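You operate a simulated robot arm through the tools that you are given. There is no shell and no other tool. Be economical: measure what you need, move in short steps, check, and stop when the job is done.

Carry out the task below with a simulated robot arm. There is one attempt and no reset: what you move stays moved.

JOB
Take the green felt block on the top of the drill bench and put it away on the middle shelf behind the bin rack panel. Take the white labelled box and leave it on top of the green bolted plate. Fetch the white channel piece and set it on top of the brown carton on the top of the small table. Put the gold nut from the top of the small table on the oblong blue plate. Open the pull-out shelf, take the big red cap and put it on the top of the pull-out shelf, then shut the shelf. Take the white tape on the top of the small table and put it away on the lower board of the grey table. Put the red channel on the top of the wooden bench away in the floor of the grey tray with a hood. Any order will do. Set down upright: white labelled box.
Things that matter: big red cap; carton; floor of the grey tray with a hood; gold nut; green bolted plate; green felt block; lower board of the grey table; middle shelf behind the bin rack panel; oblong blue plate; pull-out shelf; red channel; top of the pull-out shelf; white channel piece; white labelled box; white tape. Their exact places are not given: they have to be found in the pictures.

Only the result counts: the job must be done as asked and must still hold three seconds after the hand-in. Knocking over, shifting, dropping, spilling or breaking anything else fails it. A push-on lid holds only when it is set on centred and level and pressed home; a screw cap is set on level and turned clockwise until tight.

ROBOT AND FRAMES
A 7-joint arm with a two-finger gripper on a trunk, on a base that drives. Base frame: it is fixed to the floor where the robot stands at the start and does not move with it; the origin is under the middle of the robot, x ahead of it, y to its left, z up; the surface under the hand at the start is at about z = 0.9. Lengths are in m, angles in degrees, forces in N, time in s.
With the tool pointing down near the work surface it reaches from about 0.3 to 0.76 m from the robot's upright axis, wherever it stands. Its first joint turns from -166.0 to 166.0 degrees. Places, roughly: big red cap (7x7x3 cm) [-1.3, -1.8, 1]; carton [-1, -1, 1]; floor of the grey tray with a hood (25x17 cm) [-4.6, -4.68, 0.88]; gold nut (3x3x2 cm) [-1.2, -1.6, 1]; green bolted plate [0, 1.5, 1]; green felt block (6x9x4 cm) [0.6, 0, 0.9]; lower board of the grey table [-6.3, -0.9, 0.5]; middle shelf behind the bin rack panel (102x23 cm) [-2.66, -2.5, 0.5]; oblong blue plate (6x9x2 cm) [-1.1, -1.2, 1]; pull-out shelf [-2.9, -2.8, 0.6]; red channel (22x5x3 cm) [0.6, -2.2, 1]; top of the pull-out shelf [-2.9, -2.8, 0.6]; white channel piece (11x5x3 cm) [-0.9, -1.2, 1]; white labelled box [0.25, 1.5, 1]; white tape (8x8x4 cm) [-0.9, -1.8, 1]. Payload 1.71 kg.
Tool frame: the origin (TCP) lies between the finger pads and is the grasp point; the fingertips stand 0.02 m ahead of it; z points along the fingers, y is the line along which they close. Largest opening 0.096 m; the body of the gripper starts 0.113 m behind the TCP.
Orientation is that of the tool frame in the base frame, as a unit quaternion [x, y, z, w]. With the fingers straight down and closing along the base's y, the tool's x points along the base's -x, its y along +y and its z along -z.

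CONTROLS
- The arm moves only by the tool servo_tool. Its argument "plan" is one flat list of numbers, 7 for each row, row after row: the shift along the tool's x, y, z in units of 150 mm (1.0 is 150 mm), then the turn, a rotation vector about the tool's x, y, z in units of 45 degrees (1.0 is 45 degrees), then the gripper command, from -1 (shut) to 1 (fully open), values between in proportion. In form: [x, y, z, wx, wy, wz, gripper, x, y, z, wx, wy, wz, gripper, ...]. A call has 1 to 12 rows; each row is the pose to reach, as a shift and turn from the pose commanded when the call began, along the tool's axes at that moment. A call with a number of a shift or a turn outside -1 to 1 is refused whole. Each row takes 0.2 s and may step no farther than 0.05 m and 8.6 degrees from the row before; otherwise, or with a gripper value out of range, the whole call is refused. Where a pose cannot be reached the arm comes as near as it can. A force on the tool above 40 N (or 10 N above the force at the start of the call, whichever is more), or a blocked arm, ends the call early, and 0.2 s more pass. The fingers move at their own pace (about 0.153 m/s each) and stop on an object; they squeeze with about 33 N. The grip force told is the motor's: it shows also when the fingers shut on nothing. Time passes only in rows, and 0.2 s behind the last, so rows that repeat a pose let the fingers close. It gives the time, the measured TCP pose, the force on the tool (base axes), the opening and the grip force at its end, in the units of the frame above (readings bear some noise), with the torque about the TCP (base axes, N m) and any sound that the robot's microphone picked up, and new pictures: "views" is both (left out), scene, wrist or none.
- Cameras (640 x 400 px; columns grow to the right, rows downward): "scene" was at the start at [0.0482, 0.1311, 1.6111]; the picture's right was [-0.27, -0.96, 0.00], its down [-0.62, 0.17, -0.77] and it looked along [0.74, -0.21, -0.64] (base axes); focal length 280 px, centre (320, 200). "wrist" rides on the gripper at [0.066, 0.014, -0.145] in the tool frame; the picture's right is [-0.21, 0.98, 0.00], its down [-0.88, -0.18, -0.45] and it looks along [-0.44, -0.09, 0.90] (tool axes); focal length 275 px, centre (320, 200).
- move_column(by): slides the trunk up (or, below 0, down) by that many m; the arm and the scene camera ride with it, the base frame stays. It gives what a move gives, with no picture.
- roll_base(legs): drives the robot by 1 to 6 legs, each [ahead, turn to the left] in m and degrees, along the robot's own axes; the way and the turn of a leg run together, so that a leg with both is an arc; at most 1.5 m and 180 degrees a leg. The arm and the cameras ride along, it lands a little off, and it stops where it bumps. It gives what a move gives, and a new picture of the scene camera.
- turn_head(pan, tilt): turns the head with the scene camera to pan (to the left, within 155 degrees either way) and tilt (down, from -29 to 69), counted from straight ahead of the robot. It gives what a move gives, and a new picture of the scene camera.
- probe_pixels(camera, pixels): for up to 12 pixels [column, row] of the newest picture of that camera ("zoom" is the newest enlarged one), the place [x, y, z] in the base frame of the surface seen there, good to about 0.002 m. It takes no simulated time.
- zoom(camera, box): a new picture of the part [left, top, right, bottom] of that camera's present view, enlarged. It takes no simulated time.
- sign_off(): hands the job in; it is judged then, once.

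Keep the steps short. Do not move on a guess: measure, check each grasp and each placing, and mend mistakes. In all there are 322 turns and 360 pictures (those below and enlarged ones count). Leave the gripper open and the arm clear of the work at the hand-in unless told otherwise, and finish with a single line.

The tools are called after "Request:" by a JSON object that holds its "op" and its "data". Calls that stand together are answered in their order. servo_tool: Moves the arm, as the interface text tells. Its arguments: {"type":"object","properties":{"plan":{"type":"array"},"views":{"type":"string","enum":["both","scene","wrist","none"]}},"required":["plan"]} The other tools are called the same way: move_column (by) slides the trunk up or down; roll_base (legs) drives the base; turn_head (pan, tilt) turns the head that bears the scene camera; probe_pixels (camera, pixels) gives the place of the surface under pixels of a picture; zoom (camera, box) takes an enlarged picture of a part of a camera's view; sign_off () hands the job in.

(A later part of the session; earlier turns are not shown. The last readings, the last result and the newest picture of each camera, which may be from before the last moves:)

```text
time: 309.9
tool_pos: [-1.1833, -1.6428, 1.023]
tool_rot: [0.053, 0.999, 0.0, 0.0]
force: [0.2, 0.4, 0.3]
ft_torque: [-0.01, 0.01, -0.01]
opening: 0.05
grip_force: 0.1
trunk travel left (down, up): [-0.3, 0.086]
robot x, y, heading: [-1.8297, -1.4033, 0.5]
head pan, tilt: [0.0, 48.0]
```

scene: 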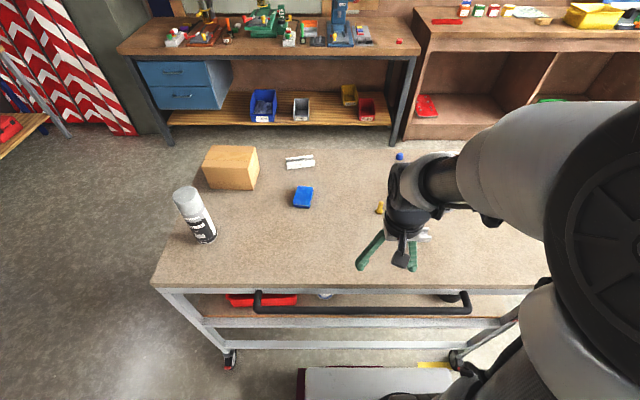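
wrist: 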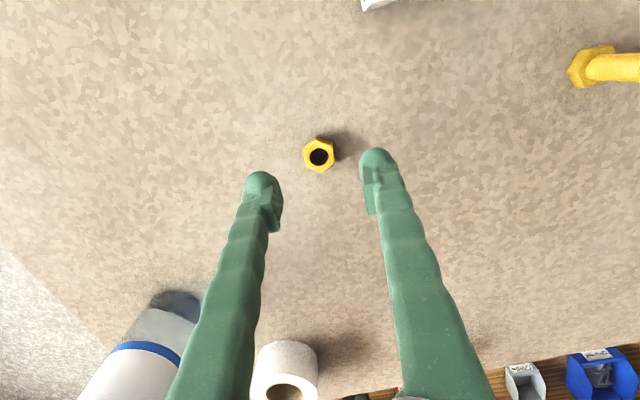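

Request:
{"op": "servo_tool", "data": {"plan": [0.013, 0, 0.17, 0, 0, 0, 0.04, 0.013, 0, 0.25, 0, 0, 0, 0.04, 0.013, 0, 0.333, 0, 0, 0, 0.04, 0.013, 0, 0.333, 0, 0, 0, 0.04, 0.013, 0, 0.333, 0, 0, 0, -1, 0.013, 0, 0.333, 0, 0, 0, -1, 0.013, 0, 0.333, 0, 0, 0, -1], "views": "wrist"}}

```text
time: 311.5
tool_pos: [-1.1848, -1.6418, 0.9738]
tool_rot: [0.053, 0.999, 0.001, 0.001]
force: [-0.5, -0.6, 0.3]
ft_torque: [-0.02, -0.02, 0.02]
opening: 0.0223
grip_force: 33.3
trunk travel left (down, up): [-0.3, 0.086]
robot x, y, heading: [-1.8299, -1.399, 0.3]
head pan, tilt: [0.0, 48.0]
```

wrist: 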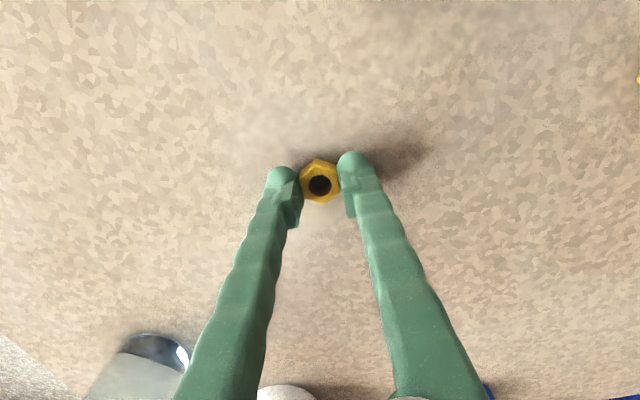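

Request:
{"op": "servo_tool", "data": {"plan": [0, 0, -0.2, 0, 0, 0, -1, 0, 0, -0.5, 0, 0, 0, -1, 0, 0, -0.8, 0, 0, 0, -1, 0.03, 0.25, -0.8, 0, 0, 0, -1, 0.06, 0.5, -0.8, 0, 0, 0, -1, 0.09, 0.75, -0.8, 0, 0, 0, -1, 0.12, 1, -0.8, 0, 0, 0, -1, 0.12, 1, -0.8, 0, 0, 0, -1], "views": "wrist"}}

Request:
{"op": "servo_tool", "data": {"plan": [0.03, 0.25, 0, 0, 0, 0, -1, 0.06, 0.5, 0, 0, 0, 0, -1, 0.09, 0.75, 0, 0, 0, 0, -1, 0.12, 1, 0, 0, 0, 0, -1, 0.12, 1, 0, 0, 0, 0, -1], "views": "both"}}

```text
time: 313.3
tool_pos: [-1.1862, -1.4932, 1.0923]
tool_rot: [0.053, 0.999, 0.001, 0.001]
force: [0.1, -0.5, 0.0]
ft_torque: [-0.01, -0.01, 0.0]
opening: 0.0223
grip_force: 33.0
trunk travel left (down, up): [-0.3, 0.086]
robot x, y, heading: [-1.8294, -1.4024, 0.4]
head pan, tilt: [0.0, 48.0]
```

wrist: 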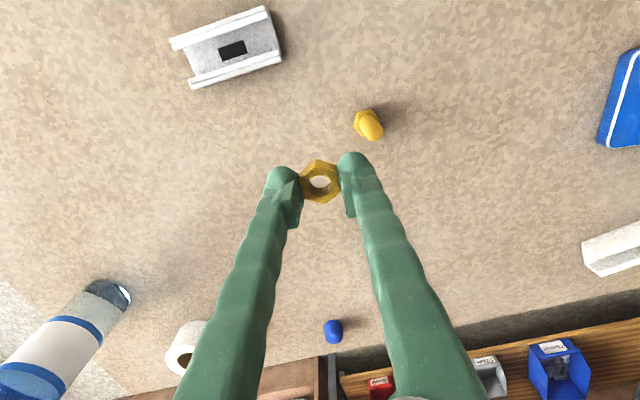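

```text
time: 314.5
tool_pos: [-1.1892, -1.3408, 1.0939]
tool_rot: [0.054, 0.999, 0.001, 0.001]
force: [0.1, 0.3, 0.1]
ft_torque: [0.04, -0.03, 0.01]
opening: 0.0224
grip_force: 32.8
trunk travel left (down, up): [-0.3, 0.086]
robot x, y, heading: [-1.8305, -1.402, 0.6]
head pan, tilt: [0.0, 48.0]
```

scene: 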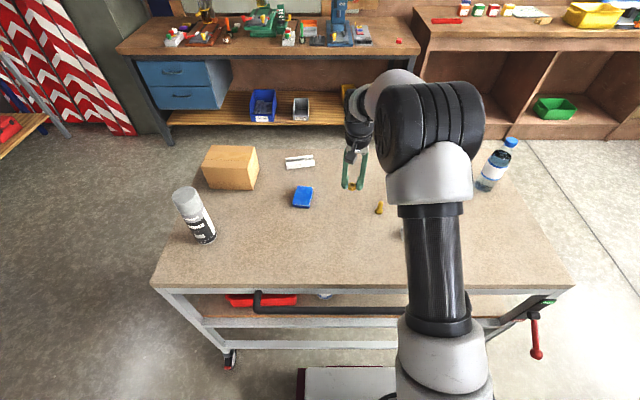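
wrist: 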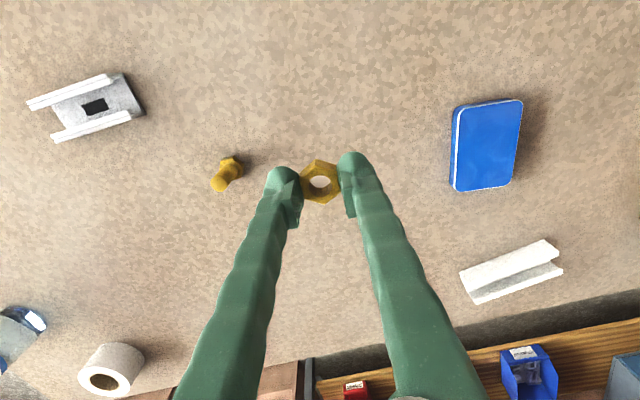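

Request:
{"op": "probe_pixels", "data": {"camera": "wrist", "pixels": [[465, 110], [515, 105], [508, 180], [460, 185], [487, 145], [470, 290], [550, 255], [510, 275], [520, 262], [500, 265]]}}

```text
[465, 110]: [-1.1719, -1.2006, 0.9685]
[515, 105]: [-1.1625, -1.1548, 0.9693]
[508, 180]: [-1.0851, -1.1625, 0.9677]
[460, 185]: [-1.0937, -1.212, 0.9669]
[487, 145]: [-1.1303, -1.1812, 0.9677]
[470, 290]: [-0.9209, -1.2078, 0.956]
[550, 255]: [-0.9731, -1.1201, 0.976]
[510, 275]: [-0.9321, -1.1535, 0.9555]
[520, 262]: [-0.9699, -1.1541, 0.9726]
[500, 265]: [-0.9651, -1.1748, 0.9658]
```

Request:
{"op": "servo_tool", "data": {"plan": [-0.05, 0.25, 0, 0, 0, 0, -1, -0.12, 0.5, 0, 0, 0, 0, -1, -0.2, 0.75, 0, 0, 0, 0, -1, -0.29, 1, 0, 0, 0, 0, -1, -0.29, 1, 0.2, 0, 0, 0, -1, -0.29, 1, 0.2, 0, 0, 0, -1], "views": "wrist"}}

```text
time: 315.7
tool_pos: [-1.1478, -1.197, 1.0823]
tool_rot: [0.052, 0.999, 0.001, 0.01]
force: [-1.0, 0.1, 0.1]
ft_torque: [0.01, -0.14, -0.02]
opening: 0.0223
grip_force: 33.7
trunk travel left (down, up): [-0.3, 0.086]
robot x, y, heading: [-1.8301, -1.4017, 0.4]
head pan, tilt: [0.0, 48.0]
stopped in row 6: the arm was blocked; the commanded pose is now the measured one
```

wrist: 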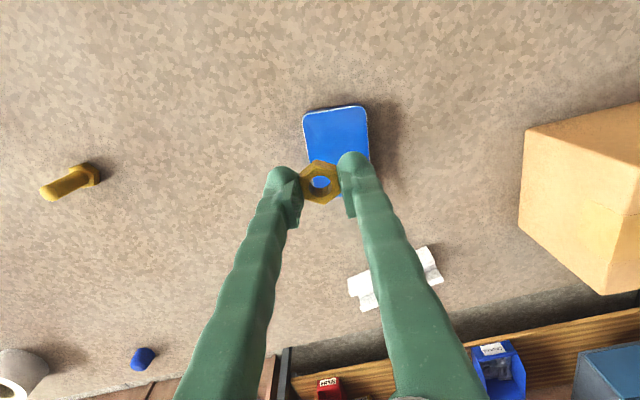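

The arm is at its reach limit; move the base 5 cm closer.

Request:
{"op": "roll_base", "data": {"legs": [[0.05, 0]]}}

Request:
{"op": "servo_tool", "data": {"plan": [0, 0, 0, 0, 0, 0, -1], "views": "wrist"}}

```text
time: 316.7
tool_pos: [-1.1067, -1.1962, 1.0853]
tool_rot: [0.052, 0.999, 0.001, 0.013]
force: [0.8, 1.1, 1.1]
ft_torque: [-0.01, 0.06, -0.01]
opening: 0.0224
grip_force: 32.8
trunk travel left (down, up): [-0.3, 0.086]
robot x, y, heading: [-1.7781, -1.4, 0.2]
head pan, tilt: [0.0, 48.0]
```

scene: 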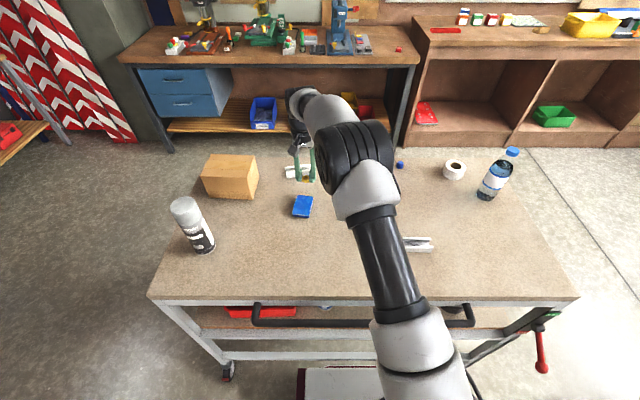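

```text
time: 317.1
tool_pos: [-1.0907, -1.1961, 1.0747]
tool_rot: [0.053, 0.999, 0.001, 0.005]
force: [1.2, 0.4, -0.7]
ft_torque: [0.04, 0.1, 0.0]
opening: 0.0225
grip_force: 32.8
trunk travel left (down, up): [-0.3, 0.086]
robot x, y, heading: [-1.7773, -1.4033, 0.5]
head pan, tilt: [0.0, 48.0]
```

wrist: 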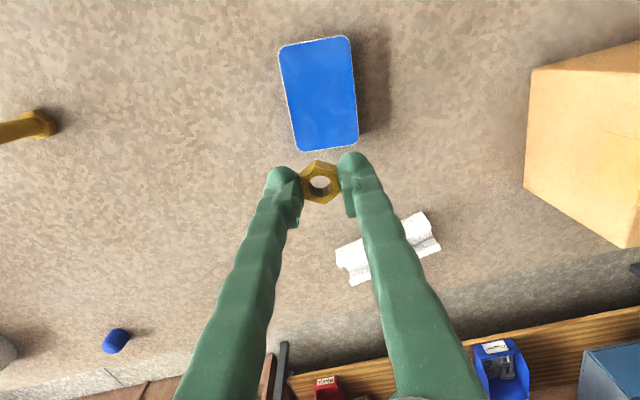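

Request:
{"op": "probe_pixels", "data": {"camera": "wrist", "pixels": [[285, 50], [345, 43], [352, 135], [300, 145], [318, 95]]}}

```text
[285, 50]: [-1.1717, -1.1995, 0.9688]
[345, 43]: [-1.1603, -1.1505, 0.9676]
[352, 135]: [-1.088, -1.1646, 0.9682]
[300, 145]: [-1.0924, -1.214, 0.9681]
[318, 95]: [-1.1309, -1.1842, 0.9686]
```

Request:
{"op": "servo_tool", "data": {"plan": [0.13, 0.033, 0.15, 0, 0.01, 0, -1, 0.262, 0.066, 0.3, 0, 0.013, 0, -1, 0.262, 0.066, 0.45, 0, 0.013, 0, -1, 0.262, 0.066, 0.53, 0, 0.013, 0, -1, 0.262, 0.066, 0.53, 0, 0.013, 0, -1], "views": "wrist"}}

```text
time: 318.3
tool_pos: [-1.1379, -1.1818, 1.0007]
tool_rot: [0.052, 0.999, 0.001, 0.005]
force: [-1.0, -0.1, -0.1]
ft_torque: [-0.02, -0.01, 0.02]
opening: 0.0221
grip_force: 32.7
trunk travel left (down, up): [-0.3, 0.086]
robot x, y, heading: [-1.7798, -1.4055, 0.3]
head pan, tilt: [0.0, 48.0]
```

wrist: 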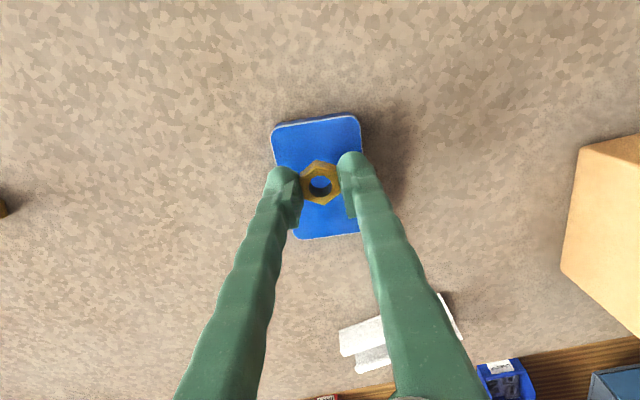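

Request:
{"op": "servo_tool", "data": {"plan": [-0.04, 0, 0.03, 0, 0.013, 0, -1, -0.04, 0, 0.063, 0, 0.013, 0, -1, -0.04, 0, 0.063, 0, 0.013, 0, -1], "views": "none"}}

Request:
{"op": "servo_tool", "data": {"plan": [0, 0, 0, 0, 0, 0, -0.2, 0, 0, 0, 0, 0, 0, -0.1, 0, 0, -0.2, 0, 0, 0, 0, 0, 0, -0.5, 0, 0, 0, 0.5, 0, 0, -0.8, 0, 0, 0, 1, 0, 0, -0.8, 0, 0, 0, 1], "views": "wrist"}}

```text
time: 319.1
tool_pos: [-1.1316, -1.1823, 0.9926]
tool_rot: [0.052, 0.999, 0.002, -0.001]
force: [0.2, -0.3, 0.0]
ft_torque: [0.01, 0.01, 0.03]
opening: 0.0223
grip_force: 33.3
trunk travel left (down, up): [-0.3, 0.086]
robot x, y, heading: [-1.781, -1.4049, 0.2]
head pan, tilt: [0.0, 48.0]
```

```text
time: 320.5
tool_pos: [-1.1323, -1.1832, 1.1119]
tool_rot: [0.053, 0.999, 0.002, 0.0]
force: [0.3, 0.9, -1.1]
ft_torque: [0.02, 0.06, -0.02]
opening: 0.0957
grip_force: 0.1
trunk travel left (down, up): [-0.3, 0.086]
robot x, y, heading: [-1.7786, -1.4058, 0.4]
head pan, tilt: [0.0, 48.0]
```

wrist: 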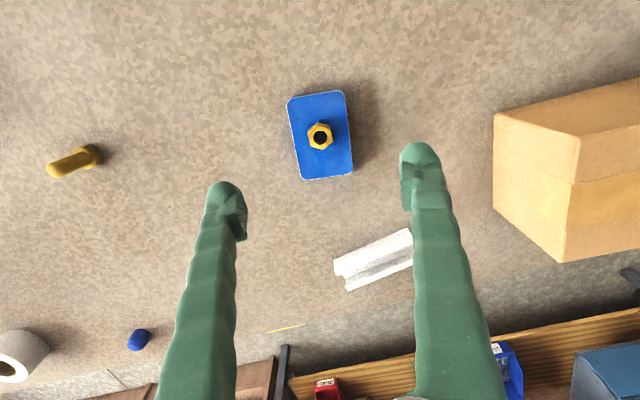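

Request:
{"op": "zoom", "data": {"camera": "wrist", "box": [320, 215, 420, 300]}}

Request:
{"op": "servo_tool", "data": {"plan": [0.25, -0.1, -0.05, 0, 0, -0.06, 1, 0.5, -0.2, -0.1, 0, 0, -0.12, 1, 0.75, -0.3, -0.15, 0, 0, -0.12, 1, 1, -0.4, -0.15, 0, 0, -0.12, 1, 1, -0.4, -0.15, 0, 0, -0.12, 1], "views": "none"}}

Request:
{"op": "servo_tool", "data": {"plan": [0.25, -0.1, 0, 0, 0, 0, 1, 0.5, -0.2, 0, 0, 0, 0, 1, 0.75, -0.3, 0, 0, 0, 0, 1, 0.75, -0.3, 0, 0, 0, 0, 1], "views": "none"}}

Request:
{"op": "roll_base", "data": {"legs": [[-0.12, 0], [0, 90], [1.15, 0], [0, -90], [1.45, 0], [0, -90]]}}

```text
4.71 times, centred on (370, 258) of wrist
```

zoom: 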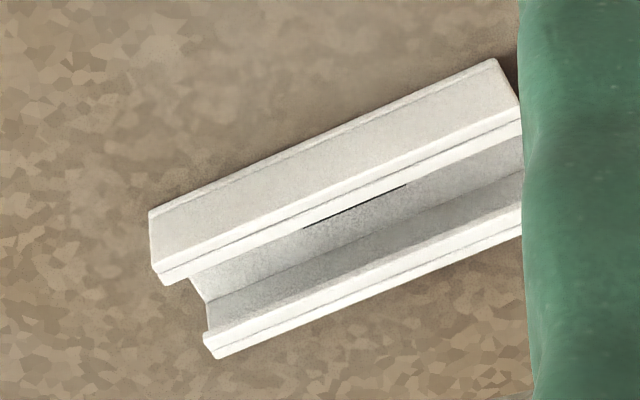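

```text
time: 321.7
tool_pos: [-1.2884, -1.2286, 1.1338]
tool_rot: [0.005, 1.0, 0.001, 0.0]
force: [0.3, 0.2, 0.0]
ft_torque: [0.0, 0.02, 0.02]
opening: 0.096
grip_force: 0.0
trunk travel left (down, up): [-0.3, 0.086]
robot x, y, heading: [-1.7794, -1.4068, 0.3]
head pan, tilt: [0.0, 48.0]
```

```text
time: 322.7
tool_pos: [-1.4009, -1.2713, 1.133]
tool_rot: [0.005, 1.0, 0.001, 0.0]
force: [0.6, 0.6, -0.1]
ft_torque: [-0.01, 0.03, 0.01]
opening: 0.0962
grip_force: 0.1
trunk travel left (down, up): [-0.3, 0.086]
robot x, y, heading: [-1.7788, -1.4012, 0.4]
head pan, tilt: [0.0, 48.0]
```

```text
time: 350.7
tool_pos: [-0.3358, -0.5634, 1.1345]
tool_rot: [0.694, 0.72, 0.001, 0.002]
force: [0.0, 0.7, 0.0]
ft_torque: [0.03, -0.03, -0.02]
opening: 0.096
grip_force: 0.0
trunk travel left (down, up): [-0.3, 0.086]
robot x, y, heading: [-0.478, -0.1921, -87.1]
head pan, tilt: [0.0, 48.0]
```

scene: 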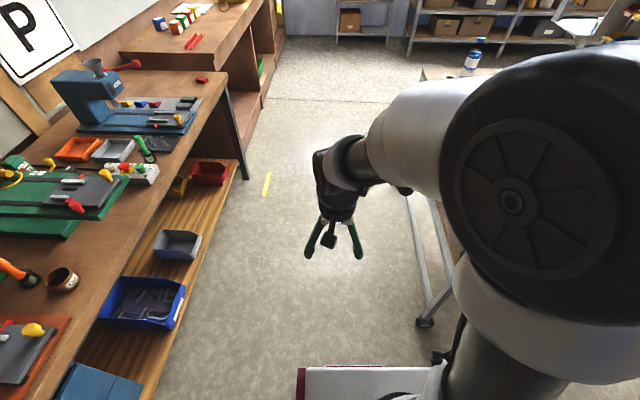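

Request:
{"op": "roll_base", "data": {"legs": [[0.88, 0], [0, -93]]}}

Request:
{"op": "turn_head", "data": {"pan": 12, "tilt": 50}}

```text
time: 358.5
tool_pos: [-0.6089, -1.3782, 1.1496]
tool_rot: [0.939, 0.343, -0.02, 0.012]
force: [0.0, 1.4, 0.1]
ft_torque: [-0.1, 0.04, -0.01]
opening: 0.096
grip_force: 0.0
trunk travel left (down, up): [-0.3, 0.086]
robot x, y, heading: [-0.433, -1.0767, -133.9]
head pan, tilt: [0.0, 48.0]
stopped in leg 2: the robot was blocked; the commanded pose is now the measured one
```

scene: 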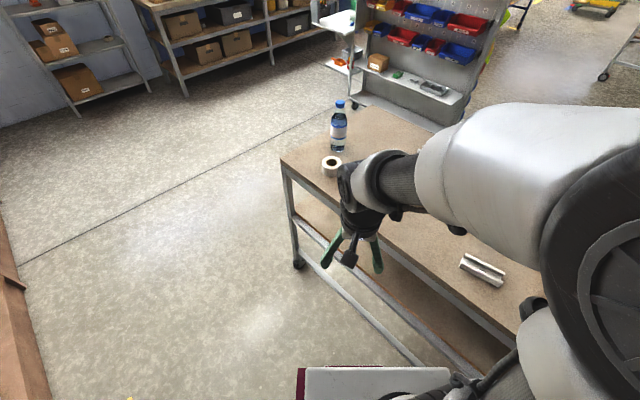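

```text
time: 359.2
tool_pos: [-0.6102, -1.3798, 1.1488]
tool_rot: [0.939, 0.344, -0.018, 0.01]
force: [-0.8, 0.1, -1.0]
ft_torque: [0.01, -0.04, 0.01]
opening: 0.0961
grip_force: 0.0
trunk travel left (down, up): [-0.3, 0.086]
robot x, y, heading: [-0.4344, -1.0744, -134.1]
head pan, tilt: [12.0, 50.0]
```

scene: 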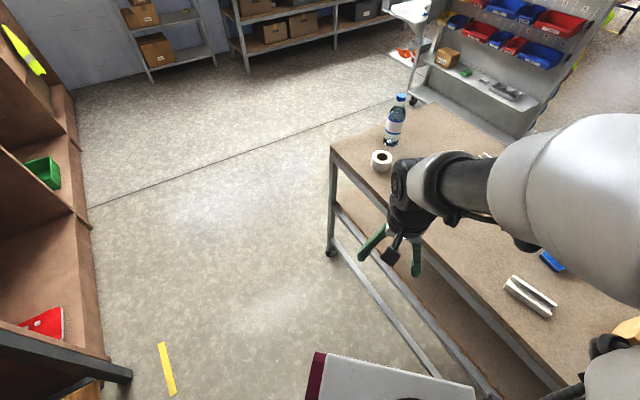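

Request:
{"op": "roll_base", "data": {"legs": [[-0.14, 0], [0, -46]]}}

Request:
{"op": "turn_head", "data": {"pan": 15, "tilt": 48}}

Request:
{"op": "servo_tool", "data": {"plan": [0, 0, 0, 0, 0, 0, 1], "views": "wrist"}}

```text
time: 363.1
tool_pos: [-0.6755, -1.06, 1.151]
tool_rot: [0.998, -0.051, -0.023, 0.003]
force: [-0.4, 0.0, -0.2]
ft_torque: [-0.02, 0.03, -0.01]
opening: 0.0961
grip_force: 0.1
trunk travel left (down, up): [-0.3, 0.086]
robot x, y, heading: [-0.3399, -0.9785, -179.9]
head pan, tilt: [12.0, 50.0]
```

scene: 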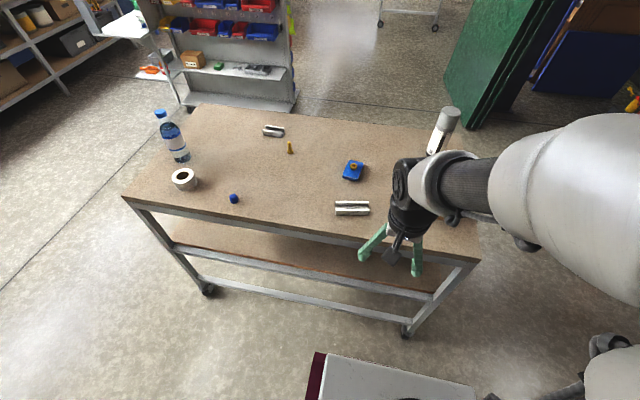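

```text
time: 363.7
tool_pos: [-0.6623, -1.0597, 1.1532]
tool_rot: [0.998, -0.051, -0.029, 0.003]
force: [-0.2, 0.4, -0.1]
ft_torque: [-0.03, 0.01, 0.0]
opening: 0.0958
grip_force: 0.2
trunk travel left (down, up): [-0.3, 0.086]
robot x, y, heading: [-0.3384, -0.977, -179.7]
head pan, tilt: [15.0, 48.0]
```

scene: 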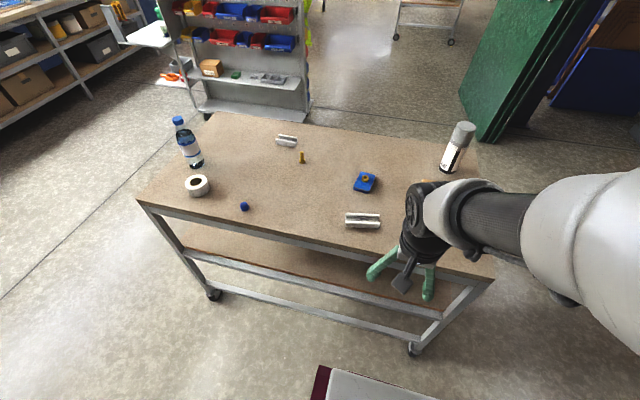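

```text
time: 364.1
tool_pos: [-0.662, -1.0587, 1.1532]
tool_rot: [0.998, -0.051, -0.029, 0.003]
force: [-0.1, 0.3, 0.3]
ft_torque: [0.01, -0.02, -0.02]
opening: 0.0964
grip_force: 0.0
trunk travel left (down, up): [-0.3, 0.086]
robot x, y, heading: [-0.3351, -0.9794, -180.1]
head pan, tilt: [15.0, 48.0]
```

wrist: 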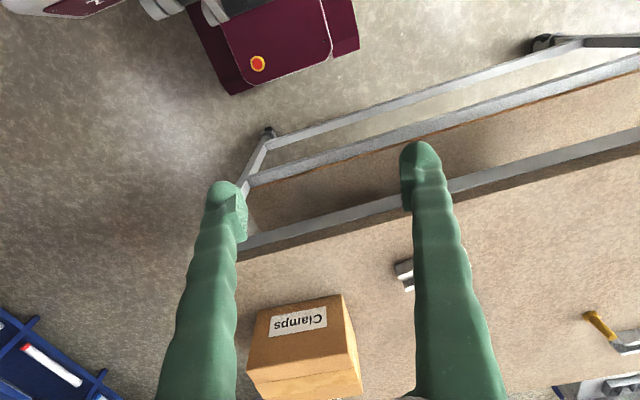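

Request:
{"op": "zoom", "data": {"camera": "scene", "box": [330, 160, 410, 240]}}

Request:
{"op": "probe_pixels", "data": {"camera": "scene", "pixels": [[302, 156], [366, 178], [243, 206], [348, 216], [378, 216], [362, 226], [348, 226], [378, 226], [362, 221], [453, 150]]}}

Request:
{"op": "probe_pixels", "data": {"camera": "wrist", "pixels": [[265, 345], [345, 330], [275, 315], [335, 300], [300, 330], [260, 365], [350, 365]]}}

```text
5.00 times, centred on (370, 200) of scene
```

zoom: 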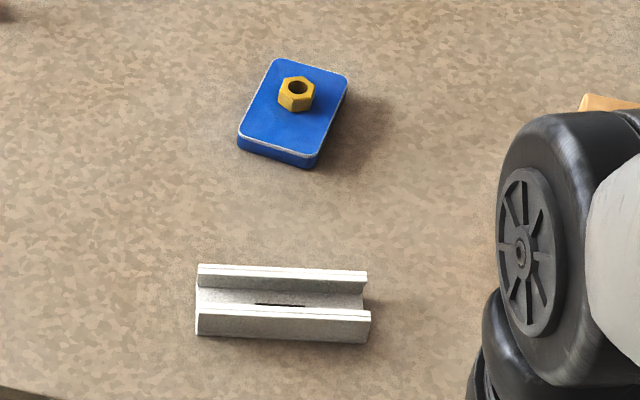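

```text
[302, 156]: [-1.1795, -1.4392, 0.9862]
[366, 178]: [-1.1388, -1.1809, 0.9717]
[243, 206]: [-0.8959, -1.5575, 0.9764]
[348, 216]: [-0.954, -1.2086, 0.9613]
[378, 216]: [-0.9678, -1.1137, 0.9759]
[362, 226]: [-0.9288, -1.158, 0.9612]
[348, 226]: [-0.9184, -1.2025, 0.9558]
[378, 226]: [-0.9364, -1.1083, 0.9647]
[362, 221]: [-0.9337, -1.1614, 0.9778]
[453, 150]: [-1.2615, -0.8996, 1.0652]
```

```text
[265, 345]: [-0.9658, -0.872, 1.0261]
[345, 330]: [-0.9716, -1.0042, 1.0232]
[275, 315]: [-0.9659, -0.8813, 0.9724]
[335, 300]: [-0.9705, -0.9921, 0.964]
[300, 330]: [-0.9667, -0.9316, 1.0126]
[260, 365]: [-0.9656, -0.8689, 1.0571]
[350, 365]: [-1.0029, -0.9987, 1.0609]
```

Request:
{"op": "probe_pixels", "data": {"camera": "zoom", "pixels": [[203, 312], [280, 314], [365, 316], [203, 267], [280, 269], [362, 273], [280, 297], [200, 336], [368, 340], [230, 380]]}}

```text
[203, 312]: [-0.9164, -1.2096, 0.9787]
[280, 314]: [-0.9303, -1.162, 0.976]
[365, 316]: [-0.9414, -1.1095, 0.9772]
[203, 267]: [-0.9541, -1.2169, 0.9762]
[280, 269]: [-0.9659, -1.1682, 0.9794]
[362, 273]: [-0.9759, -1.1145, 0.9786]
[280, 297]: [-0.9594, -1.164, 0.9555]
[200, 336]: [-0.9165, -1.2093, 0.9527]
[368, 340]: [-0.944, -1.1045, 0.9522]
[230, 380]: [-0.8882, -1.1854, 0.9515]
```

Request:
{"op": "servo_tool", "data": {"plan": [-0.22, 0.11, 0.05, 0, 0.02, 0, 1, -0.45, 0.22, 0.1, 0, 0.04, 0, 1, -0.67, 0.33, 0.15, 0, 0.06, 0, 1, -0.9, 0.44, 0.2, 0, 0.074, 0, 1, -0.9, 0.44, 0.2, 0, 0.074, 0, 1], "views": "none"}}

Request:
{"op": "servo_tool", "data": {"plan": [0, 0, 0, 0, 0, 0.17, 1, 0, 0, 0, 0, 0, 0.34, 1, 0, 0, 0, 0, 0, 0.51, 1, 0, 0, 0, 0, 0, 0.68, 1, 0, 0, 0, 0, 0, 0.85, 1, 0, 0, 0, 0, 0, 1, 1, 0, 0, 0, 0, 0, 1, 1], "views": "wrist"}}

```text
time: 365.3
tool_pos: [-0.8043, -1.1111, 1.1327]
tool_rot: [0.999, -0.052, 0.0, 0.004]
force: [-0.3, 0.5, -0.4]
ft_torque: [-0.01, 0.05, -0.01]
opening: 0.0962
grip_force: 0.0
trunk travel left (down, up): [-0.3, 0.086]
robot x, y, heading: [-0.3374, -0.9756, -179.8]
head pan, tilt: [15.0, 48.0]
```

```text
time: 366.9
tool_pos: [-0.8054, -1.1111, 1.131]
tool_rot: [0.903, -0.43, 0.002, 0.004]
force: [-0.4, 0.3, -0.4]
ft_torque: [-0.01, 0.0, -0.01]
opening: 0.096
grip_force: 0.0
trunk travel left (down, up): [-0.3, 0.086]
robot x, y, heading: [-0.3383, -0.9779, -180.1]
head pan, tilt: [15.0, 48.0]
```

wrist: 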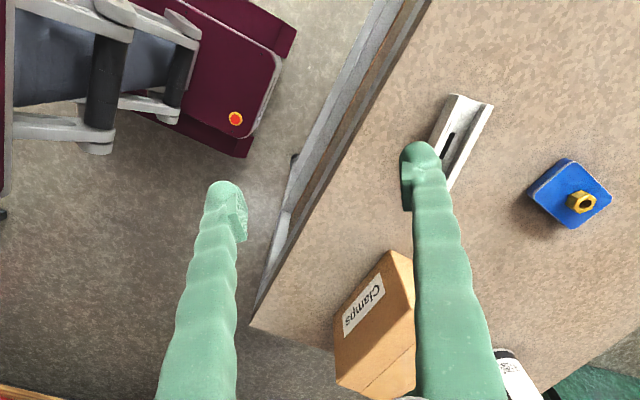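

Request:
{"op": "servo_tool", "data": {"plan": [-0.08, 0.24, 0, 0, 0, 0.14, 1, -0.16, 0.48, 0, 0, 0, 0.28, 1, -0.25, 0.72, 0.1, 0, 0, 0.42, 1, -0.33, 0.952, 0.3, 0, 0, 0.556, 1, -0.33, 0.952, 0.5, 0, 0, 0.556, 1, -0.33, 0.952, 0.5, 0, 0, 0.556, 1], "views": "wrist"}}

```text
time: 368.3
tool_pos: [-0.9469, -1.1629, 1.0577]
tool_rot: [0.789, -0.615, 0.002, 0.002]
force: [0.3, 0.5, -0.3]
ft_torque: [0.02, 0.03, 0.02]
opening: 0.0959
grip_force: 0.1
trunk travel left (down, up): [-0.3, 0.086]
robot x, y, heading: [-0.3401, -0.9784, -179.9]
head pan, tilt: [15.0, 48.0]
```

wrist: 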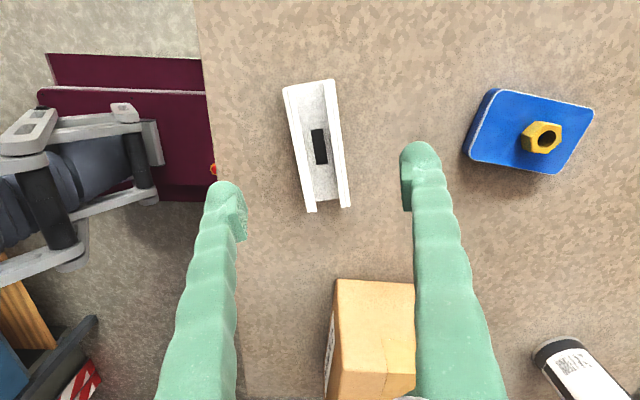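

Request:
{"op": "servo_tool", "data": {"plan": [0, 0, 0.2, 0, 0, 0, 0.8, 0, 0, 0.4, 0, 0, 0, 0.8, 0, 0, 0.555, 0, 0, 0, 0.8, 0, 0, 0.555, 0, 0, 0, 0.8, 0, 0, 0.555, 0, 0, 0, -1, 0, 0, 0.555, 0, 0, 0, -1, 0, 0, 0.555, 0, 0, 0, -1], "views": "wrist"}}

Request:
{"op": "servo_tool", "data": {"plan": [0, 0, -0.2, 0, 0, 0, -1, 0, 0, -0.5, 0, 0, 0, -1, 0, 0, -0.8, 0, 0, 0, -1, 0, 0, -1, 0, 0, 0, -1, 0, 0, -1, 0, 0, 0, -1], "views": "wrist"}}

```text
time: 369.9
tool_pos: [-0.9469, -1.164, 0.9739]
tool_rot: [0.789, -0.615, 0.002, 0.004]
force: [1.6, -0.1, -0.9]
ft_torque: [-0.03, -0.11, -0.01]
opening: 0.0402
grip_force: 33.3
trunk travel left (down, up): [-0.3, 0.086]
robot x, y, heading: [-0.3368, -0.9742, -179.8]
head pan, tilt: [15.0, 48.0]
```

wrist: 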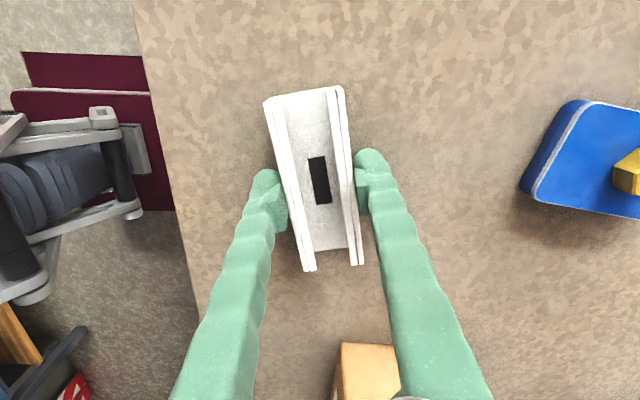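

```text
time: 371.1
tool_pos: [-0.9471, -1.1639, 1.1233]
tool_rot: [0.789, -0.615, 0.003, 0.003]
force: [0.6, 0.1, -3.8]
ft_torque: [-0.01, -0.01, 0.03]
opening: 0.0403
grip_force: 33.4
trunk travel left (down, up): [-0.3, 0.086]
robot x, y, heading: [-0.3404, -0.9741, -179.7]
head pan, tilt: [15.0, 48.0]
```

wrist: 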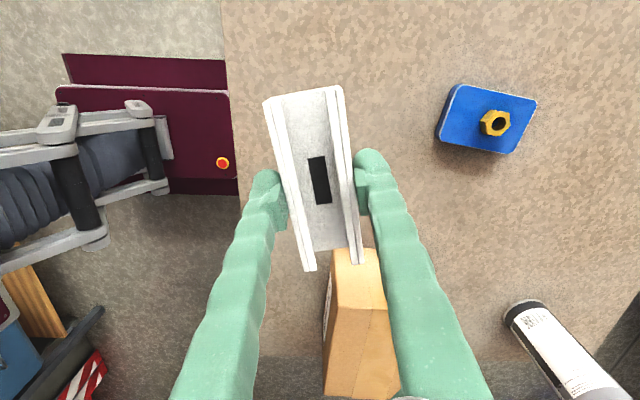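

Request:
{"op": "probe_pixels", "data": {"camera": "wrist", "pixels": [[335, 258], [372, 252], [340, 300], [384, 310], [330, 390], [395, 392], [345, 285], [375, 350], [328, 330]]}}

Request:
{"op": "turn_head", "data": {"pan": 0, "tilt": 45}}

```text
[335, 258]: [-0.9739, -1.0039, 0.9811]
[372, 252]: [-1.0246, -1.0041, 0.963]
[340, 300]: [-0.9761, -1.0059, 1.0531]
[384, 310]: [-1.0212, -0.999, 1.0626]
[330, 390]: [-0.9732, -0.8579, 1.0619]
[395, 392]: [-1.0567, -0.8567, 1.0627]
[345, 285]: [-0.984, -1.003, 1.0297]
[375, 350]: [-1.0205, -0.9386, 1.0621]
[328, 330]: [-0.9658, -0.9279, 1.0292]
```

```text
time: 371.9
tool_pos: [-0.9476, -1.1633, 1.1223]
tool_rot: [0.789, -0.615, 0.003, 0.003]
force: [0.6, 0.1, -3.9]
ft_torque: [0.01, -0.01, -0.01]
opening: 0.04
grip_force: 33.3
trunk travel left (down, up): [-0.3, 0.086]
robot x, y, heading: [-0.3395, -0.9811, -179.7]
head pan, tilt: [0.0, 45.0]
```

scene: 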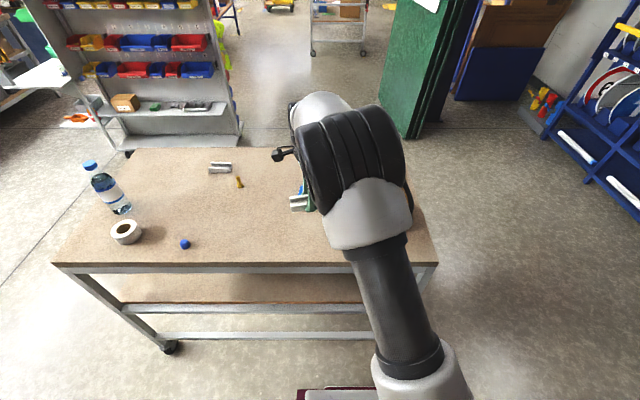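

Request:
{"op": "roll_base", "data": {"legs": [[0.07, 0]]}}

Request:
{"op": "servo_tool", "data": {"plan": [-0.2, 0.02, -0.1, 0, 0, 0, -1, -0.4, 0.02, -0.15, 0, 0, 0, -1, -0.6, 0.02, -0.15, 0, 0, 0, -1, -0.8, 0.02, -0.15, 0, 0, 0, -1, -0.8, 0.02, -0.15, 0, 0, 0, -1], "views": "wrist"}}

```text
time: 372.9
tool_pos: [-1.0011, -1.1636, 1.1316]
tool_rot: [0.788, -0.615, -0.002, 0.007]
force: [-1.2, -0.6, -1.4]
ft_torque: [0.09, -0.1, 0.0]
opening: 0.0403
grip_force: 33.3
trunk travel left (down, up): [-0.3, 0.086]
robot x, y, heading: [-0.4066, -0.9742, -180.3]
head pan, tilt: [0.0, 45.0]
```

scene: 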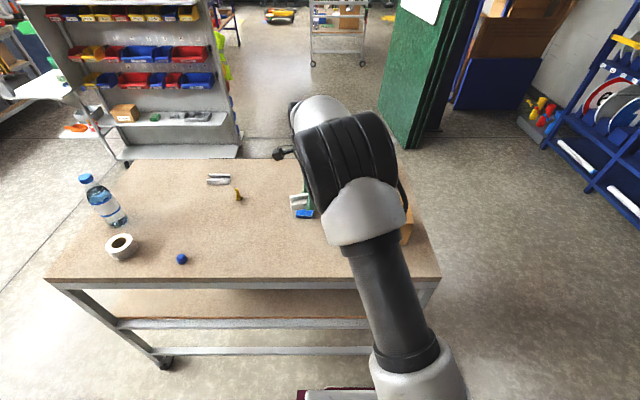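

```text
time: 374.1
tool_pos: [-1.0474, -1.0485, 1.1452]
tool_rot: [0.79, -0.614, 0.004, 0.003]
force: [0.4, -1.1, -3.0]
ft_torque: [0.05, 0.06, 0.01]
opening: 0.04
grip_force: 32.9
trunk travel left (down, up): [-0.3, 0.086]
robot x, y, heading: [-0.4078, -0.9768, -179.9]
head pan, tilt: [0.0, 45.0]
```

wrist: 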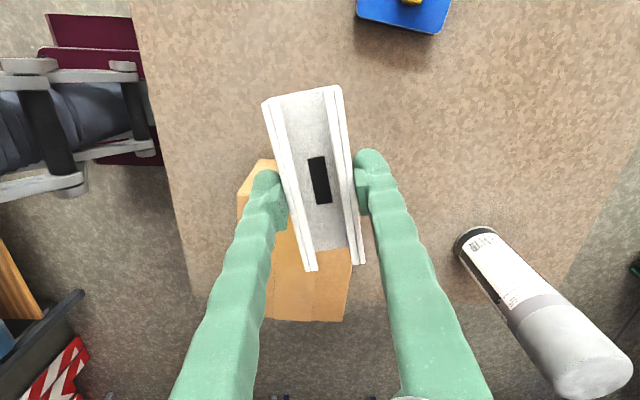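

Request:
{"op": "probe_pixels", "data": {"camera": "wrist", "pixels": [[270, 315], [340, 317], [348, 262], [270, 165], [300, 300], [345, 290], [262, 168], [275, 250]]}}

```text
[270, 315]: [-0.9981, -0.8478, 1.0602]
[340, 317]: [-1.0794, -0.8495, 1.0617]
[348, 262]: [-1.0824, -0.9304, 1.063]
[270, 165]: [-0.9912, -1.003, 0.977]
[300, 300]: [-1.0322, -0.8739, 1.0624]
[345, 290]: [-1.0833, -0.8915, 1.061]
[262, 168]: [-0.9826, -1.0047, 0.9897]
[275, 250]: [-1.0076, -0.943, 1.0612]
```

Request:
{"op": "servo_tool", "data": {"plan": [-0.25, -0.11, 0, 0, 0, 0, -1, -0.5, -0.23, 0, 0, 0, 0, -1, -0.756, -0.344, 0, 0, 0, 0, -1, -0.756, -0.344, 0.15, 0, 0, 0, -1, -0.756, -0.344, 0.15, 0, 0, 0, -1], "views": "wrist"}}

```text
time: 375.3
tool_pos: [-1.0236, -0.9252, 1.1228]
tool_rot: [0.789, -0.615, 0.002, 0.004]
force: [-0.7, -0.2, -3.7]
ft_torque: [0.0, 0.0, 0.01]
opening: 0.0401
grip_force: 33.3
trunk travel left (down, up): [-0.3, 0.086]
robot x, y, heading: [-0.408, -0.9754, -179.9]
head pan, tilt: [0.0, 45.0]
```

wrist: 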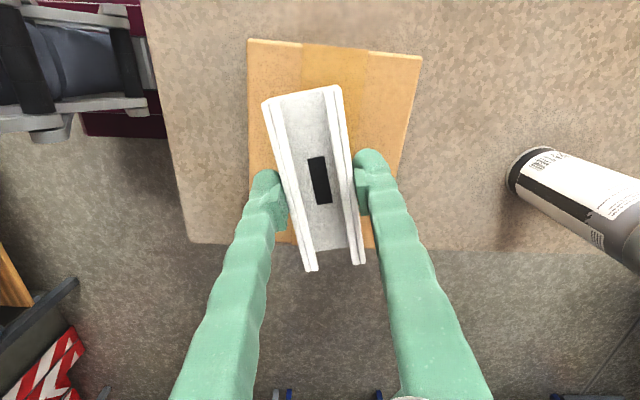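

Request:
{"op": "servo_tool", "data": {"plan": [0, 0, 0.12, 0, 0, 0, -1, 0, 0, 0.24, 0, 0, 0, -1, 0, 0, 0.24, 0, 0, 0, -1], "views": "none"}}

Request:
{"op": "servo_tool", "data": {"plan": [0, 0, 0.01, 0, 0, 0, -0.1, 0, 0, 0.01, 0, 0, 0, 0.3, 0, 0, 0, 0, 0, 0, 0.5, 0, 0, -0.2, 0, 0, 0, 0.8, 0, 0, -0.5, 0, 0, 0, 1, 0, 0, -0.7, 0, 0, 0, 1, 0, 0, -0.7, 0, 0, 0, 1], "views": "wrist"}}

```text
time: 376.1
tool_pos: [-1.0241, -0.9261, 1.0874]
tool_rot: [0.789, -0.615, 0.003, 0.004]
force: [-0.8, 0.1, -2.7]
ft_torque: [0.0, 0.01, -0.03]
opening: 0.0399
grip_force: 33.2
trunk travel left (down, up): [-0.3, 0.086]
robot x, y, heading: [-0.4049, -0.9798, -180.1]
head pan, tilt: [0.0, 45.0]
```

```text
time: 377.7
tool_pos: [-1.023, -0.9262, 1.1923]
tool_rot: [0.789, -0.615, 0.003, 0.004]
force: [-0.3, 0.8, -0.7]
ft_torque: [0.01, 0.04, 0.01]
opening: 0.096
grip_force: 0.1
trunk travel left (down, up): [-0.3, 0.086]
robot x, y, heading: [-0.4071, -0.9741, -180.0]
head pan, tilt: [0.0, 45.0]
```

wrist: 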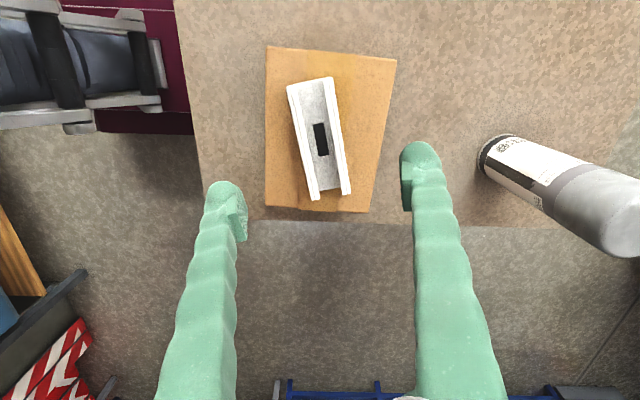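

Request:
{"op": "servo_tool", "data": {"plan": [0.06, -0.24, -0.05, 0, 0, -0.14, 1, 0.12, -0.48, -0.05, 0, 0, -0.28, 1, 0.18, -0.72, -0.05, 0, 0, -0.42, 1, 0.24, -0.96, -0.05, 0, 0, -0.56, 1, 0.24, -0.96, -0.05, 0, 0, -0.7, 1, 0.24, -0.96, -0.05, 0, 0, -0.78, 1, 0.24, -0.96, -0.05, 0, 0, -0.78, 1], "views": "none"}}

Request:
{"op": "servo_tool", "data": {"plan": [0.15, -0.15, 0, 0, 0, -0.14, 1, 0.3, -0.3, 0, 0, 0, -0.28, 1, 0.45, -0.45, 0, 0, 0, -0.42, 1, 0.6, -0.6, 0, 0, 0, -0.56, 1, 0.7, -0.6, 0, 0, 0, -0.7, 1, 0.7, -0.6, 0, 0, 0, -0.78, 1, 0.7, -0.6, 0, 0, 0, -0.78, 1], "views": "none"}}

```text
time: 379.3
tool_pos: [-0.8746, -0.9246, 1.1991]
tool_rot: [0.937, -0.349, 0.002, 0.004]
force: [-0.9, 0.0, -1.0]
ft_torque: [0.02, -0.02, 0.02]
opening: 0.096
grip_force: 0.0
trunk travel left (down, up): [-0.3, 0.086]
robot x, y, heading: [-0.4105, -0.9753, -179.7]
head pan, tilt: [0.0, 45.0]
```

```text
time: 380.9
tool_pos: [-0.7367, -0.925, 1.1986]
tool_rot: [0.999, -0.049, 0.0, 0.004]
force: [-0.7, 0.3, 1.2]
ft_torque: [0.01, -0.03, -0.01]
opening: 0.0961
grip_force: 0.0
trunk travel left (down, up): [-0.3, 0.086]
robot x, y, heading: [-0.4055, -0.9754, -179.9]
head pan, tilt: [0.0, 45.0]
```

Request:
{"op": "roll_base", "data": {"legs": [[-0.1, 0], [0, 90], [0.72, 0], [0, -90]]}}

Request:
{"op": "turn_head", "data": {"pan": 15, "tilt": 48}}

Request:
{"op": "servo_tool", "data": {"plan": [0, 0, 0, 0, 0, 0, 1], "views": "wrist"}}

```text
time: 395.0
tool_pos: [-0.6274, -1.6511, 1.1989]
tool_rot: [0.999, -0.042, -0.002, 0.004]
force: [-0.5, -0.2, 0.3]
ft_torque: [-0.03, 0.0, 0.0]
opening: 0.0958
grip_force: 0.1
trunk travel left (down, up): [-0.3, 0.086]
robot x, y, heading: [-0.2954, -1.6999, -178.8]
head pan, tilt: [0.0, 45.0]
```

scene: 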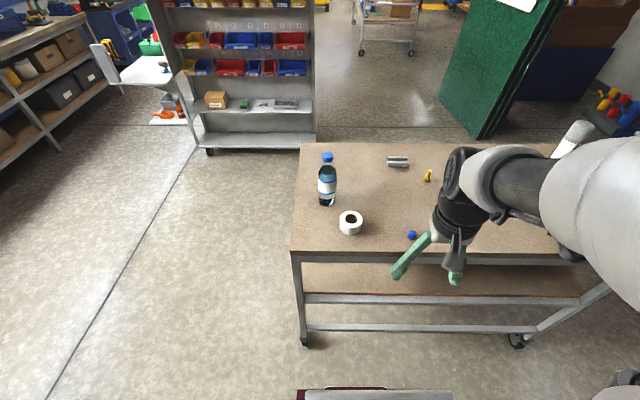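

```text
time: 395.8
tool_pos: [-0.6101, -1.6519, 1.2032]
tool_rot: [0.999, -0.04, -0.007, 0.005]
force: [0.0, 0.6, 0.7]
ft_torque: [-0.01, 0.03, 0.0]
opening: 0.0962
grip_force: 0.1
trunk travel left (down, up): [-0.3, 0.086]
robot x, y, heading: [-0.296, -1.698, -178.9]
head pan, tilt: [15.0, 48.0]
```

scene: 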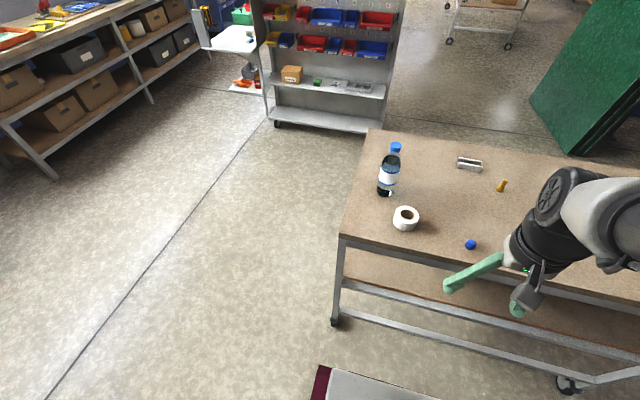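

```text
time: 396.2
tool_pos: [-0.613, -1.652, 1.2025]
tool_rot: [0.999, -0.041, -0.008, 0.005]
force: [-0.7, -0.2, 0.3]
ft_torque: [0.0, -0.04, 0.0]
opening: 0.0958
grip_force: 0.0
trunk travel left (down, up): [-0.3, 0.086]
robot x, y, heading: [-0.2957, -1.7018, -179.2]
head pan, tilt: [15.0, 48.0]
```

wrist: 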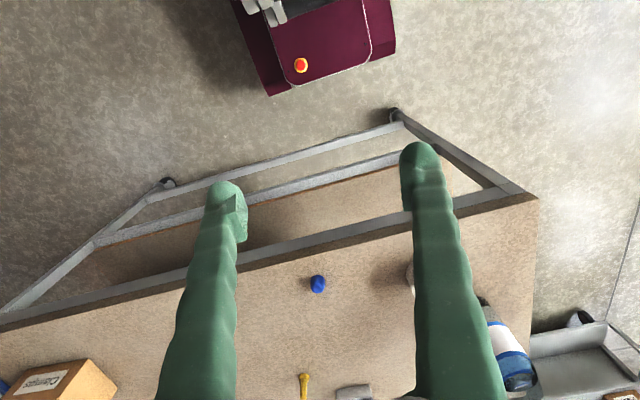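

Request:
{"op": "zoom", "data": {"camera": "scene", "box": [370, 190, 440, 245]}}

Request:
{"op": "probe_pixels", "data": {"camera": "zoom", "pixels": [[220, 190], [480, 200], [340, 155], [340, 280], [260, 150], [440, 260], [250, 250], [430, 155], [330, 215], [150, 300]]}}

```text
7.27 times, centred on (405, 218) of scene
```

zoom: 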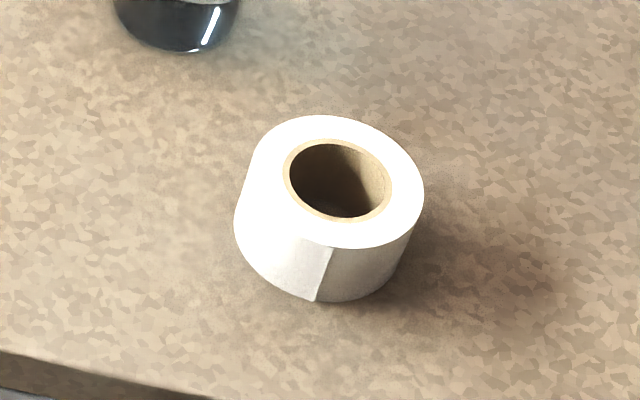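

```text
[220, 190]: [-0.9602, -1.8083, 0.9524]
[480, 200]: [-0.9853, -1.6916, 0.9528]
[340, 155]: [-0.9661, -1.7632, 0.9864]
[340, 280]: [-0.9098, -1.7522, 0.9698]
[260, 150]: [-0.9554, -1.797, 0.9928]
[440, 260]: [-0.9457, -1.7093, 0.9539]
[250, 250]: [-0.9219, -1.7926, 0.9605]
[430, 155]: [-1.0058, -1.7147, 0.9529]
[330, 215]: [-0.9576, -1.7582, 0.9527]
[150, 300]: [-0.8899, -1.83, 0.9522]
```

Request:
{"op": "probe_pixels", "data": {"camera": "zoom", "pixels": [[252, 180], [418, 195], [345, 120], [335, 243], [270, 135], [405, 155], [275, 228], [400, 230], [330, 222], [345, 143]]}}

```text
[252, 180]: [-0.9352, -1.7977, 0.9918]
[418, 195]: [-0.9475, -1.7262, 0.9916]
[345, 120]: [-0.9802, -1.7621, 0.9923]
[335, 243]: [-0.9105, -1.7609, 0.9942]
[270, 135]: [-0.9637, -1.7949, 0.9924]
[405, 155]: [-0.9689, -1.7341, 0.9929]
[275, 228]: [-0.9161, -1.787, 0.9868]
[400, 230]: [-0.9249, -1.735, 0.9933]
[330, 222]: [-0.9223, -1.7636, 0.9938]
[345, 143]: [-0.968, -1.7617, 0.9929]
```

Request:
{"op": "servo_tool", "data": {"plan": [-0.25, 0.12, 0.08, 0, 0, 0, 1, -0.5, 0.24, 0.16, 0, 0, 0, 1, -0.75, 0.36, 0.24, 0, 0, 0, 1, -1, 0.48, 0.33, 0, 0, 0, 1, -1, 0.48, 0.33, 0, 0, 0, 1], "views": "none"}}

Request:
{"op": "servo_tool", "data": {"plan": [-0.25, 0.11, 0.08, 0, 0, 0, 1, -0.5, 0.22, 0.16, 0, 0, 0, 1, -0.75, 0.33, 0.24, 0, 0, 0, 1, -1, 0.42, 0.33, 0, 0, 0, 1, -1, 0.42, 0.33, 0, 0, 0, 1], "views": "wrist"}}

```text
time: 397.4
tool_pos: [-0.7652, -1.7103, 1.1575]
tool_rot: [0.999, -0.041, -0.009, 0.005]
force: [0.1, -0.9, 0.1]
ft_torque: [0.0, 0.03, 0.0]
opening: 0.0959
grip_force: 0.0
trunk travel left (down, up): [-0.3, 0.086]
robot x, y, heading: [-0.2976, -1.6999, -179.2]
head pan, tilt: [15.0, 48.0]
```

```text
time: 398.6
tool_pos: [-0.9211, -1.7623, 1.1115]
tool_rot: [0.999, -0.041, -0.009, 0.005]
force: [0.8, 0.8, 0.8]
ft_torque: [0.0, -0.02, -0.02]
opening: 0.0961
grip_force: 0.1
trunk travel left (down, up): [-0.3, 0.086]
robot x, y, heading: [-0.2995, -1.7047, -179.0]
head pan, tilt: [15.0, 48.0]
```

wrist: 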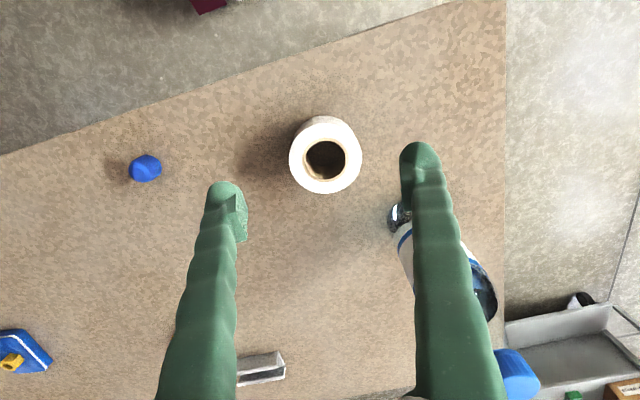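

Request:
{"op": "probe_pixels", "data": {"camera": "wrist", "pixels": [[293, 160], [358, 160], [325, 135], [325, 189], [300, 140], [350, 182], [300, 180], [350, 138]]}}

```text
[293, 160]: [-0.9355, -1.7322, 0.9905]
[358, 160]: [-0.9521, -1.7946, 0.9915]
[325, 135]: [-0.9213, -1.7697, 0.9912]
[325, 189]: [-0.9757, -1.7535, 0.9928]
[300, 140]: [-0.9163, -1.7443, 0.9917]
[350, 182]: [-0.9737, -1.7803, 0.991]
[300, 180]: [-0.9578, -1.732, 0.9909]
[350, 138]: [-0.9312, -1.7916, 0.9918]
```

Request:
{"op": "servo_tool", "data": {"plan": [-0.07, 0.006, 0.2, 0, 0, 0, 1, -0.14, 0.013, 0.45, 0, 0, 0, 1, -0.14, 0.013, 0.7, 0, 0, 0, 1, -0.14, 0.013, 0.915, 0, 0, 0, 1, -0.14, 0.013, 0.915, 0, 0, 0, 1, -0.14, 0.013, 0.915, 0, 0, 0, -1, -0.14, 0.013, 0.915, 0, 0, 0, -1, -0.14, 0.013, 0.915, 0, 0, 0, -1], "views": "wrist"}}

Request:
{"op": "servo_tool", "data": {"plan": [0, 0, -0.2, 0, 0, 0, -1, 0, 0, -0.5, 0, 0, 0, -1, 0, 0, -0.8, 0, 0, 0, -1, 0.2, 0, -1, 0, 0, 0, -1, 0.5, 0, -1, 0, 0, 0, -1, 0.8, 0, -1, 0, 0, 0, -1, 1, 0, -1, 0, 0, 0, -1, 1, 0, -1, 0, 0, 0, -1], "views": "wrist"}}

```text
time: 400.4
tool_pos: [-0.9452, -1.7619, 0.9724]
tool_rot: [0.999, -0.041, -0.008, 0.005]
force: [0.5, 0.9, 0.5]
ft_torque: [-0.01, 0.0, 0.02]
opening: 0.0806
grip_force: 33.2
trunk travel left (down, up): [-0.3, 0.086]
robot x, y, heading: [-0.296, -1.7005, -178.7]
head pan, tilt: [15.0, 48.0]
```

wrist: 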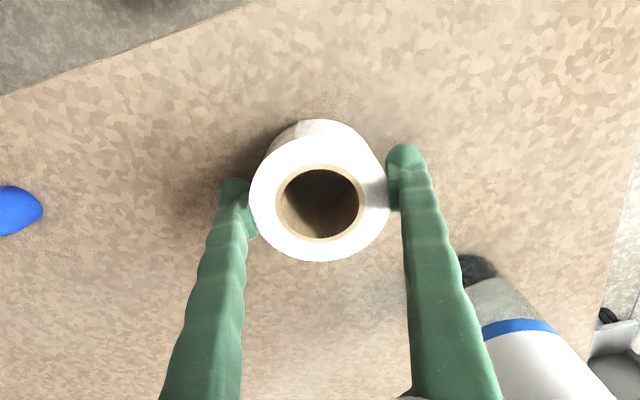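

```text
time: 402.2
tool_pos: [-0.7917, -1.776, 1.1199]
tool_rot: [0.999, -0.041, -0.008, 0.005]
force: [0.2, 0.1, 0.2]
ft_torque: [0.0, -0.04, 0.03]
opening: 0.0807
grip_force: 32.9
trunk travel left (down, up): [-0.3, 0.086]
robot x, y, heading: [-0.2936, -1.6995, -178.8]
head pan, tilt: [15.0, 48.0]
```

wrist: 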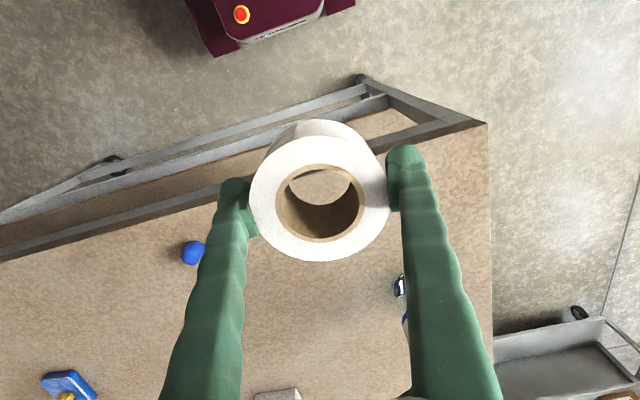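

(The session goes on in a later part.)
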